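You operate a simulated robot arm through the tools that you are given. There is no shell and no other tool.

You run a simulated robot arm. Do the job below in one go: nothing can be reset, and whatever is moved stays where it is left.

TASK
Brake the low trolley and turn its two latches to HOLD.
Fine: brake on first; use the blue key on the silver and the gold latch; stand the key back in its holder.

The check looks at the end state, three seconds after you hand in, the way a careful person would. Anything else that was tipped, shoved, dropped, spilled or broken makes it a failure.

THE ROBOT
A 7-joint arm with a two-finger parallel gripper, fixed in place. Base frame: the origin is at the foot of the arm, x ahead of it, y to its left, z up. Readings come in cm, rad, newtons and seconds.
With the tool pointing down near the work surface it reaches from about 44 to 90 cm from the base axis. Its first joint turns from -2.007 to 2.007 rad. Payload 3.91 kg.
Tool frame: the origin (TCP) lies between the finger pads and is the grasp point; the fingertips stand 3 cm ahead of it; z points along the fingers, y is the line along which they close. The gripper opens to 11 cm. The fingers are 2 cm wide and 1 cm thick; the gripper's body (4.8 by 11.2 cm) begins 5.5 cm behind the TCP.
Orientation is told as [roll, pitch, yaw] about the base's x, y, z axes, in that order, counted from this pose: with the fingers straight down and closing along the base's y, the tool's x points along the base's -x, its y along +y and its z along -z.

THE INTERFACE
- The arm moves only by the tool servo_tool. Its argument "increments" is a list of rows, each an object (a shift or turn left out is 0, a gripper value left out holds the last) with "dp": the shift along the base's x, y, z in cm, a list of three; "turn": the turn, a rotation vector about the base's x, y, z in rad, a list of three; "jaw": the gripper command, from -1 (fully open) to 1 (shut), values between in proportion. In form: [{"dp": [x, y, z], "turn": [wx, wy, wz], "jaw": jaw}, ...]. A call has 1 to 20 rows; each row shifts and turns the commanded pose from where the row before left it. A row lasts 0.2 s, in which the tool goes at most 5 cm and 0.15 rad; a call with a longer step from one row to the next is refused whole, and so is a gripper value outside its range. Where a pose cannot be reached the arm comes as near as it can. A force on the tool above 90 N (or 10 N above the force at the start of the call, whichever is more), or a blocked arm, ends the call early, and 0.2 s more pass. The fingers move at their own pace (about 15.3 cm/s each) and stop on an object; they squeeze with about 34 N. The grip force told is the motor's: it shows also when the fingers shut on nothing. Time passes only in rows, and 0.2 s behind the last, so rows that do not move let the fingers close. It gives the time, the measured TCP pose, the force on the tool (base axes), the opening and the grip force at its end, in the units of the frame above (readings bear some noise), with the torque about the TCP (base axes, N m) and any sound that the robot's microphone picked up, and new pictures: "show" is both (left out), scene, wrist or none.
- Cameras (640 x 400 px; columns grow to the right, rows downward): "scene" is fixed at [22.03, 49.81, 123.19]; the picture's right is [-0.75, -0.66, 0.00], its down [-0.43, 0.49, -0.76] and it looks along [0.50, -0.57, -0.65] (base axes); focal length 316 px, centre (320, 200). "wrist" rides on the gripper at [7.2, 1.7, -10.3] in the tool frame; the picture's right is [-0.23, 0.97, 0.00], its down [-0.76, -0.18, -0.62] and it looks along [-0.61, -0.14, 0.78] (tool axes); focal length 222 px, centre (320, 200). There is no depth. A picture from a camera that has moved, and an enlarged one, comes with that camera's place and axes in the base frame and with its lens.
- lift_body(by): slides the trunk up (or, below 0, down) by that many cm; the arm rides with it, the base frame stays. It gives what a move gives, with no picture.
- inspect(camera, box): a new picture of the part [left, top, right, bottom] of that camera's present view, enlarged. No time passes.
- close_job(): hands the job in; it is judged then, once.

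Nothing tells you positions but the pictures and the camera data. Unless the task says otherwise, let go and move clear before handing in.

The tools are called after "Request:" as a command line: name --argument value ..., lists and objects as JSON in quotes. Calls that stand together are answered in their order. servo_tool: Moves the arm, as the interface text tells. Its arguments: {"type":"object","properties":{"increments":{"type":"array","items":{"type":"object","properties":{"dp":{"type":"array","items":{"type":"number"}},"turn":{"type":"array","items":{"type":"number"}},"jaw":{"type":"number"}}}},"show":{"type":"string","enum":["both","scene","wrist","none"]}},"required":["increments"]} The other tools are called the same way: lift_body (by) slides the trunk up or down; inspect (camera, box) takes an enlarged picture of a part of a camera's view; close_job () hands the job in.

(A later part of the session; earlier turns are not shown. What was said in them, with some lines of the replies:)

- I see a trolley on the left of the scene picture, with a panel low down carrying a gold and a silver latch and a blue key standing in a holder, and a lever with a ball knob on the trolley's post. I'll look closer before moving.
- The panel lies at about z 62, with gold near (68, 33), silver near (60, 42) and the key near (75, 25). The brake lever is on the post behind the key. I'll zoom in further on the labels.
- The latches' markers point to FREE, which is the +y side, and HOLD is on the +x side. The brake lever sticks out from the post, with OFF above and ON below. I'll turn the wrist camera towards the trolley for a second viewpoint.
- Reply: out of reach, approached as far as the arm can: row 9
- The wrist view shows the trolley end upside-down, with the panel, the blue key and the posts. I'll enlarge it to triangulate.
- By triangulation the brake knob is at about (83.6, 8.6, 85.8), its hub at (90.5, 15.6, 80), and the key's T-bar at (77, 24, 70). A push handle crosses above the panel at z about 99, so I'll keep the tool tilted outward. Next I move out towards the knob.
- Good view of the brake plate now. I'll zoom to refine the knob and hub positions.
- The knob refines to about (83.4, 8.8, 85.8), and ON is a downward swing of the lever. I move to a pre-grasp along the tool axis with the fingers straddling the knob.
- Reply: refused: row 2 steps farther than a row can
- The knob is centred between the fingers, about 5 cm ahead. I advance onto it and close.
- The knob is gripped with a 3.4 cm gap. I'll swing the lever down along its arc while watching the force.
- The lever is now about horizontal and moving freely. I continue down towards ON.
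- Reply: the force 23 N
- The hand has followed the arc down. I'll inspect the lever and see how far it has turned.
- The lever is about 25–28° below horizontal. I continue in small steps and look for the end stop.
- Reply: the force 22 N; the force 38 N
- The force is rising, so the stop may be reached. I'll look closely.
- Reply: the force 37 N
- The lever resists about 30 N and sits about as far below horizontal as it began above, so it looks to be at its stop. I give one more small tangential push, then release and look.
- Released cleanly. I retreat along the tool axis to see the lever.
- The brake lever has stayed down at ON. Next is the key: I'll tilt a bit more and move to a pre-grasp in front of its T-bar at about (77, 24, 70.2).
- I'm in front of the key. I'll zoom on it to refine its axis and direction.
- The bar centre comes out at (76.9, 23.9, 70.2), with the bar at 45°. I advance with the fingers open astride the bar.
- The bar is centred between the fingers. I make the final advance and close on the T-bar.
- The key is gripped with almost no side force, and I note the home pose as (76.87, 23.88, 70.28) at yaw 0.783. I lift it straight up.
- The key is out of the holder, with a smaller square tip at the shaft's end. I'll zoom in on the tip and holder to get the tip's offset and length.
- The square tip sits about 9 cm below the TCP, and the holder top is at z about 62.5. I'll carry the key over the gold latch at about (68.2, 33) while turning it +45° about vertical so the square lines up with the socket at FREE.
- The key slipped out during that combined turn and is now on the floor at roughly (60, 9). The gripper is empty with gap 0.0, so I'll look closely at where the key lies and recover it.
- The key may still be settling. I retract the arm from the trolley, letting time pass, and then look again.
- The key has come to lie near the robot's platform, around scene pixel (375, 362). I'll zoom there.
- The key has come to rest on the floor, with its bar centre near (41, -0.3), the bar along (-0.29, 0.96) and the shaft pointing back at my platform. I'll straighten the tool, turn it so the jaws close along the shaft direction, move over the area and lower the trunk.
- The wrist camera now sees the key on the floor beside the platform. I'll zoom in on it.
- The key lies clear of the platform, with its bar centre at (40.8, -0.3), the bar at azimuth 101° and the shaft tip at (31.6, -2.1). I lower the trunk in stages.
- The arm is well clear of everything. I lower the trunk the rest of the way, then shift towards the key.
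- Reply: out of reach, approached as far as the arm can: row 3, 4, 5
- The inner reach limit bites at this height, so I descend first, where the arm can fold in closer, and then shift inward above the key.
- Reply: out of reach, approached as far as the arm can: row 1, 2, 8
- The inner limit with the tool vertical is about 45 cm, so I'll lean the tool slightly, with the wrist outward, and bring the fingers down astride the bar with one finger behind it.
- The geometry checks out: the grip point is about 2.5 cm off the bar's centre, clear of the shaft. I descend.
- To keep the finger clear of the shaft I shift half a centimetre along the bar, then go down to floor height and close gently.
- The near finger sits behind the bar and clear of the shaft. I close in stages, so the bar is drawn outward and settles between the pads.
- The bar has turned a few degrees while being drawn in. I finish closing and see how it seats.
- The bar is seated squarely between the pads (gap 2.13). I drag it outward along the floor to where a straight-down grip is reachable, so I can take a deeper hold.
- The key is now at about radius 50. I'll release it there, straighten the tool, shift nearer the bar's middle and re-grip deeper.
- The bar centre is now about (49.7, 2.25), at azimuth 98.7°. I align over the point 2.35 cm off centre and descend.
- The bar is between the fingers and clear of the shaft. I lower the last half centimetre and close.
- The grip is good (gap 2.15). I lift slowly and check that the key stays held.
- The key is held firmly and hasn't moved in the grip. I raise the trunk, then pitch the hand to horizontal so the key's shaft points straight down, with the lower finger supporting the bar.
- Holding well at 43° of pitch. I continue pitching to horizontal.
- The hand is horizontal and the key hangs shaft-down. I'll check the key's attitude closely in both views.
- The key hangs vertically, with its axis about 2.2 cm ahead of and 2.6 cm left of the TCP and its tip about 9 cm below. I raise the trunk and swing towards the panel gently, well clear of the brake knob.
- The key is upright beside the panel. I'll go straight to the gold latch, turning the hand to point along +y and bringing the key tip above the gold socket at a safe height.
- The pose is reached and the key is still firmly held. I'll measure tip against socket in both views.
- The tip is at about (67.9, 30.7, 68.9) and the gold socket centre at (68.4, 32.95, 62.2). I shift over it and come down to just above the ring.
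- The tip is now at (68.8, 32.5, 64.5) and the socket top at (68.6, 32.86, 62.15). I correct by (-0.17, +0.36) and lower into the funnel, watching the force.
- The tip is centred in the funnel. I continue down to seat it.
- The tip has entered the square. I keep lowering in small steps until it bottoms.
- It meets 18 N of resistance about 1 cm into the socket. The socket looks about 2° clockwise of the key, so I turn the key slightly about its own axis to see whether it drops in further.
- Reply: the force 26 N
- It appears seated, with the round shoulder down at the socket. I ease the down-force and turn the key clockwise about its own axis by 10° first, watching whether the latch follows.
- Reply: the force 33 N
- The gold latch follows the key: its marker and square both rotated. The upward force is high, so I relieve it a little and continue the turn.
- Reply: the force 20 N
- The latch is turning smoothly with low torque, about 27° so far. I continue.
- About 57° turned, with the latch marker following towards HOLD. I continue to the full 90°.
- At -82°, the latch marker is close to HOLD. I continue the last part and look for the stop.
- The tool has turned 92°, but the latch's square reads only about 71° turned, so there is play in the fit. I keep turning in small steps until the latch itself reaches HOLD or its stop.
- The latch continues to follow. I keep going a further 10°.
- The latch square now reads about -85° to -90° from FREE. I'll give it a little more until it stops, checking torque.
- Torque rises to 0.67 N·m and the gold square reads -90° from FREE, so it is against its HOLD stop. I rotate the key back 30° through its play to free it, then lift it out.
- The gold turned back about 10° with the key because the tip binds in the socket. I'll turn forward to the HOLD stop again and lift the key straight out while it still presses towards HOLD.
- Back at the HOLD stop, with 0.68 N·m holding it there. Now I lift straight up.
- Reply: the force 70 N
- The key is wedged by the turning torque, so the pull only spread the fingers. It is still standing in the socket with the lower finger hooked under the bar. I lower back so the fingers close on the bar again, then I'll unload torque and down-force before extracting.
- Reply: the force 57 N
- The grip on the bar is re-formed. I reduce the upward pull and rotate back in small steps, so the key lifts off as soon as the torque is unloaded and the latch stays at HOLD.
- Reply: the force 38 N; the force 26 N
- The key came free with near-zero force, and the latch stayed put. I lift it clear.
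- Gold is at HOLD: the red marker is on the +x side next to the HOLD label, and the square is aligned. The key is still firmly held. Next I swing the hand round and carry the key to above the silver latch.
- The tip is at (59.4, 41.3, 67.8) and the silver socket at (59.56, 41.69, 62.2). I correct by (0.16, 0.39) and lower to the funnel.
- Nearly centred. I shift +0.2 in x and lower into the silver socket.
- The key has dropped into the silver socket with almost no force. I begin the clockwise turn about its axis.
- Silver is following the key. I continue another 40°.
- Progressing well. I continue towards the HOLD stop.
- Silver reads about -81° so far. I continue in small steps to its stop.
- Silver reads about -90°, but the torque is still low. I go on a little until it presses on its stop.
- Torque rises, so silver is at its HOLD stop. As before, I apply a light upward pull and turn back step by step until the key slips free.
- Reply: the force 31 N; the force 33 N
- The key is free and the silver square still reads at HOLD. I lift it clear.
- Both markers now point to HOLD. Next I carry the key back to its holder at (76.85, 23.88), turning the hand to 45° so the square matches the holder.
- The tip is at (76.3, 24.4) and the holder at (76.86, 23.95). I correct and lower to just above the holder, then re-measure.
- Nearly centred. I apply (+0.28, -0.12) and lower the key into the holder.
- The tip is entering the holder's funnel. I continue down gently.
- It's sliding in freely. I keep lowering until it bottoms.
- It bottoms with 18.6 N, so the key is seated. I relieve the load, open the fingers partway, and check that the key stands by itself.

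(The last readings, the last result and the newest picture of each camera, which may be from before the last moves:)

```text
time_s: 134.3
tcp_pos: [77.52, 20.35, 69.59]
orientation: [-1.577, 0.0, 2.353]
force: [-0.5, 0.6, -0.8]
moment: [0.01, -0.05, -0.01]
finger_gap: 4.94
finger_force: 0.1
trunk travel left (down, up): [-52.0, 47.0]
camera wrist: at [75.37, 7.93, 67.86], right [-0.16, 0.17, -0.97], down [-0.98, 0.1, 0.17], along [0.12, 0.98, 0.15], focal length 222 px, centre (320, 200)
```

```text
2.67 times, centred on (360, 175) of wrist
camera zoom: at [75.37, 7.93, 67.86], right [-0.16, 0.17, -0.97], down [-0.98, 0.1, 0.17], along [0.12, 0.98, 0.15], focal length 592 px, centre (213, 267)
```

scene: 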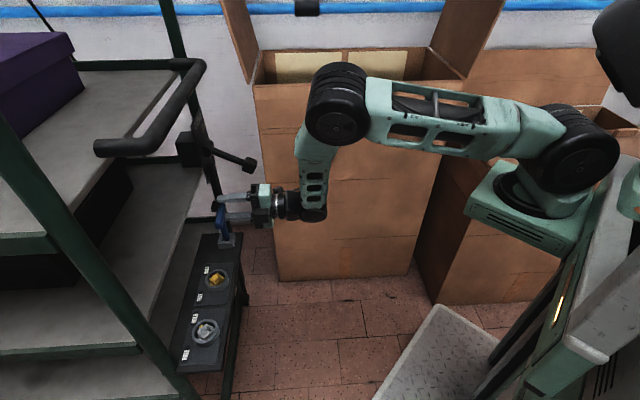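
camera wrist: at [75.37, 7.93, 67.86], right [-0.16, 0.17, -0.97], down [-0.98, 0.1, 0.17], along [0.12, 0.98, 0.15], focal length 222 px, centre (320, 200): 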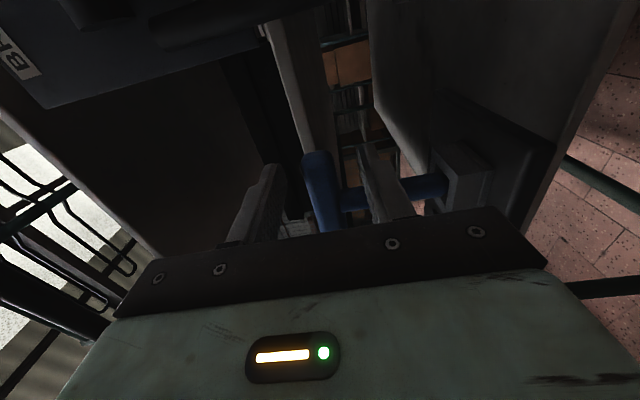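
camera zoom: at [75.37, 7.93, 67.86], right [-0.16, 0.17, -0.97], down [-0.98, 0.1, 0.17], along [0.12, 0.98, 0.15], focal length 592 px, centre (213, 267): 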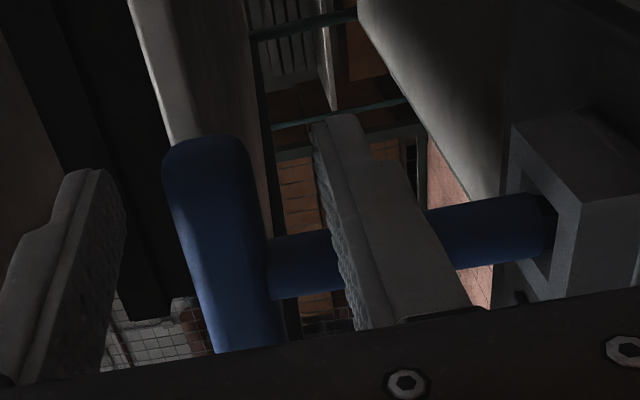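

The key stands upright in the holder on its own. I withdraw straight back from it.

Request:
servo_tool --increments '[{"dp": [-0.5, -0.5, 0]}, {"dp": [-0.8, -0.8, 0]}, {"dp": [-1, -1, 0]}, {"dp": [-1, -1, 0]}, {"dp": [-1.2, -1.2, 0]}, {"dp": [-1.5, -1.5, 0]}, {"dp": [-1.5, -1.5, 0.5]}, {"dp": [-1.5, -1.5, 1]}, {"dp": [-1.5, -1.5, 1]}, {}]' --show "both"

Request:
inspect --camera "scene" --box '[195, 190, 255, 250]'

Request:
inspect --camera "scene" --box '[160, 240, 260, 380]'

Request:
inspect --camera "scene" --box '[170, 105, 290, 195]'

```text
time_s: 136.5
tcp_pos: [67.06, 9.75, 72.08]
orientation: [-1.577, 0.001, 2.356]
force: [0.1, 0.0, -0.4]
moment: [0.01, 0.02, -0.02]
finger_gap: 4.95
finger_force: 0.1
trunk travel left (down, up): [-52.0, 47.0]
camera wrist: at [64.88, -2.59, 70.28], right [-0.16, 0.17, -0.97], down [-0.98, 0.1, 0.17], along [0.12, 0.98, 0.15], focal length 222 px, centre (320, 200)
```

scene: 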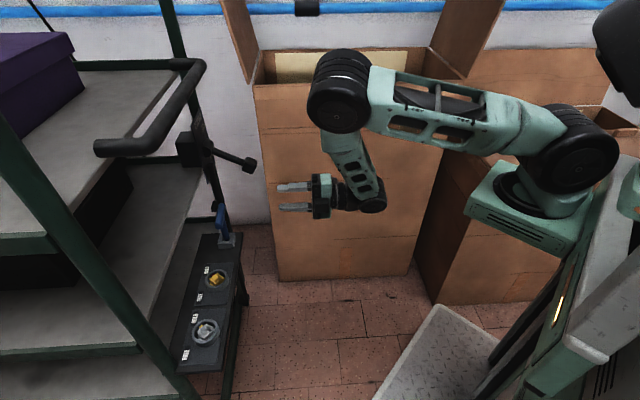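
wrist: 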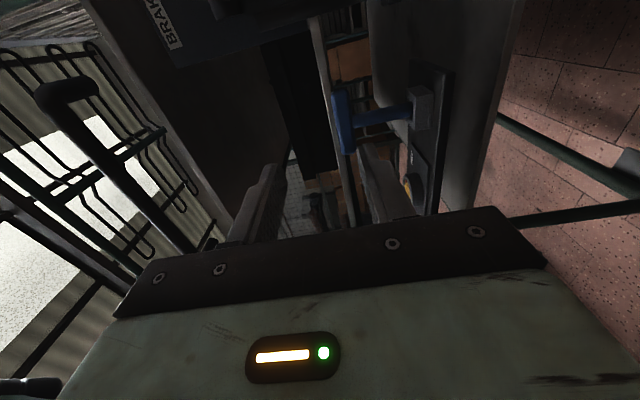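

```text
6.67 times, centred on (225, 220) of scene
camera zoom: at [22.03, 49.81, 123.19], right [-0.75, -0.66, 0.0], down [-0.43, 0.49, -0.76], along [0.5, -0.57, -0.65], focal length 2110 px, centre (953, 67)
```

zoom: 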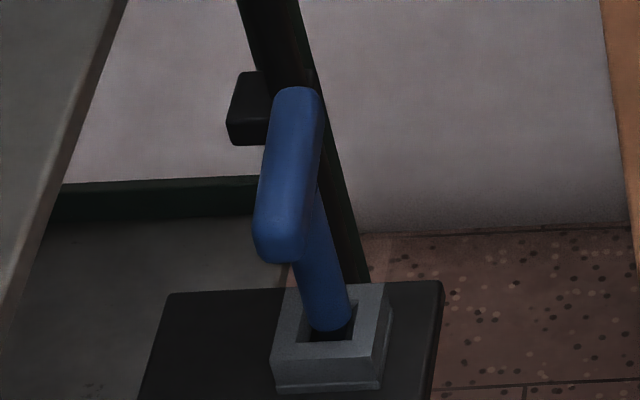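

```text
2.86 times, centred on (210, 310) of scene
camera zoom: at [22.03, 49.81, 123.19], right [-0.75, -0.66, 0.0], down [-0.43, 0.49, -0.76], along [0.5, -0.57, -0.65], focal length 904 px, centre (634, -114)
```

zoom: 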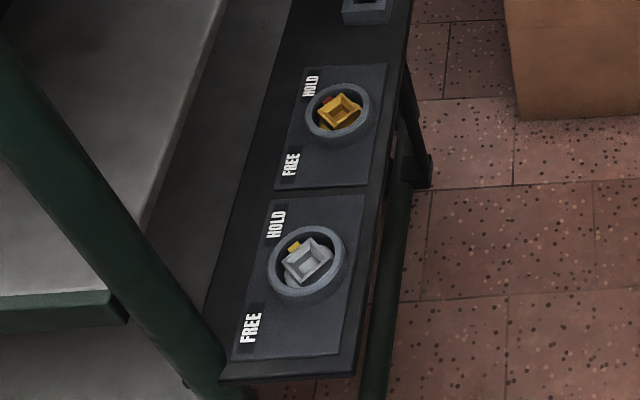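

```text
4.44 times, centred on (230, 150) of scene
camera zoom: at [22.03, 49.81, 123.19], right [-0.75, -0.66, 0.0], down [-0.43, 0.49, -0.76], along [0.5, -0.57, -0.65], focal length 1407 px, centre (720, 422)
```

zoom: 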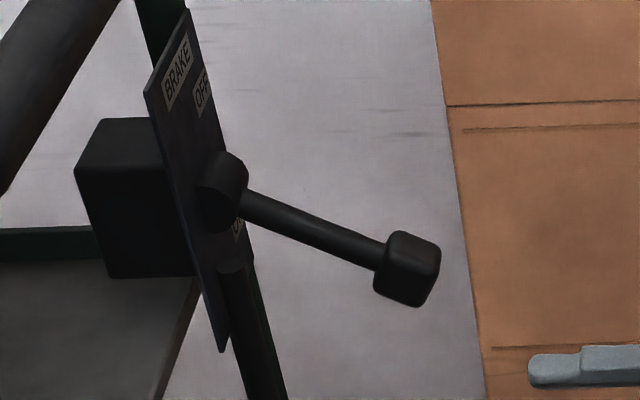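

Everything looks in place. I'll take one closer look at the two latches to confirm their angle before finishing.

Request:
inspect --camera "scene" --box '[195, 258, 240, 300]'

Request:
inspect --camera "scene" --box '[180, 308, 230, 358]'

```text
9.52 times, centred on (218, 279) of scene
camera zoom: at [22.03, 49.81, 123.19], right [-0.75, -0.66, 0.0], down [-0.43, 0.49, -0.76], along [0.5, -0.57, -0.65], focal length 3014 px, centre (1296, -552)
```

zoom: 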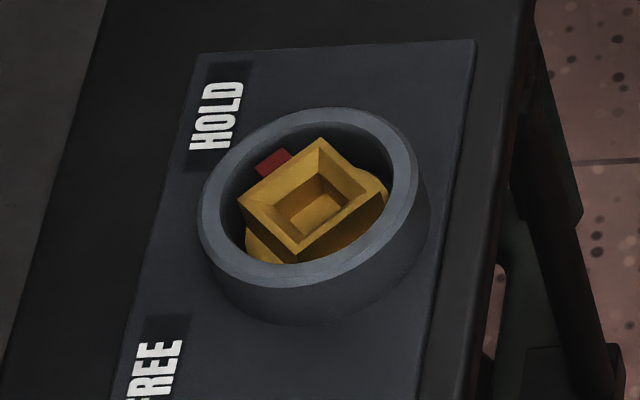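

```text
8.00 times, centred on (205, 333) of scene
camera zoom: at [22.03, 49.81, 123.19], right [-0.75, -0.66, 0.0], down [-0.43, 0.49, -0.76], along [0.5, -0.57, -0.65], focal length 2532 px, centre (1240, -864)
```

zoom: 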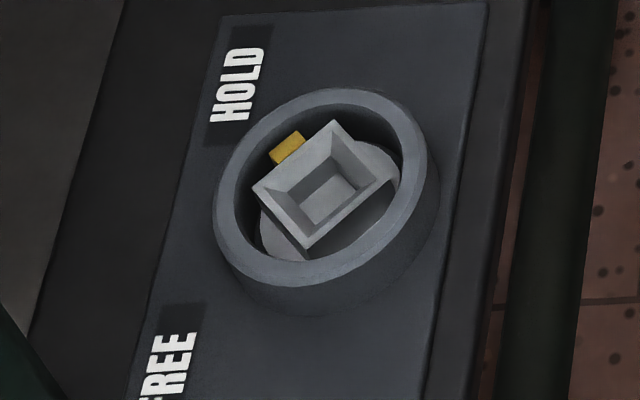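

The brake lever is at ON, both markers point at HOLD and the key stands in its holder. The gripper is open and clear of the trolley, so I hand the job in.

Request:
close_job

```text
The job is handed in.
```

The job is handed in, and in the last pictures everything was as asked. The trolley's brake is on, the silver and gold latches are both at HOLD, and the blue key is standing in its holder.

- **Brake:** I swung the lever down to its stop before touching anything else, and it has stayed at ON.
- **Latches:** I turned each one clockwise with the key until it met its stop. The markers now point at HOLD, within a few degrees by my measurements.
- **Dropped key:** While I was first carrying it to the gold latch, the key slipped out of the gripper and fell to the floor. I don't know why it slipped. I picked it up from the floor and finished both latches with it.
- **Jammed key:** The key stuck in the gold latch when I first tried to lift it out, and the pull forced the fingers open. It came free once I eased the turn, and the latch stayed at HOLD.
- **Key in its holder:** It is seated about as deep as at the start, but its handle is turned a quarter turn from how it first stood. The square tip fits either way.

I saw nothing else moved or tipped, and the trolley looked to be where it was.
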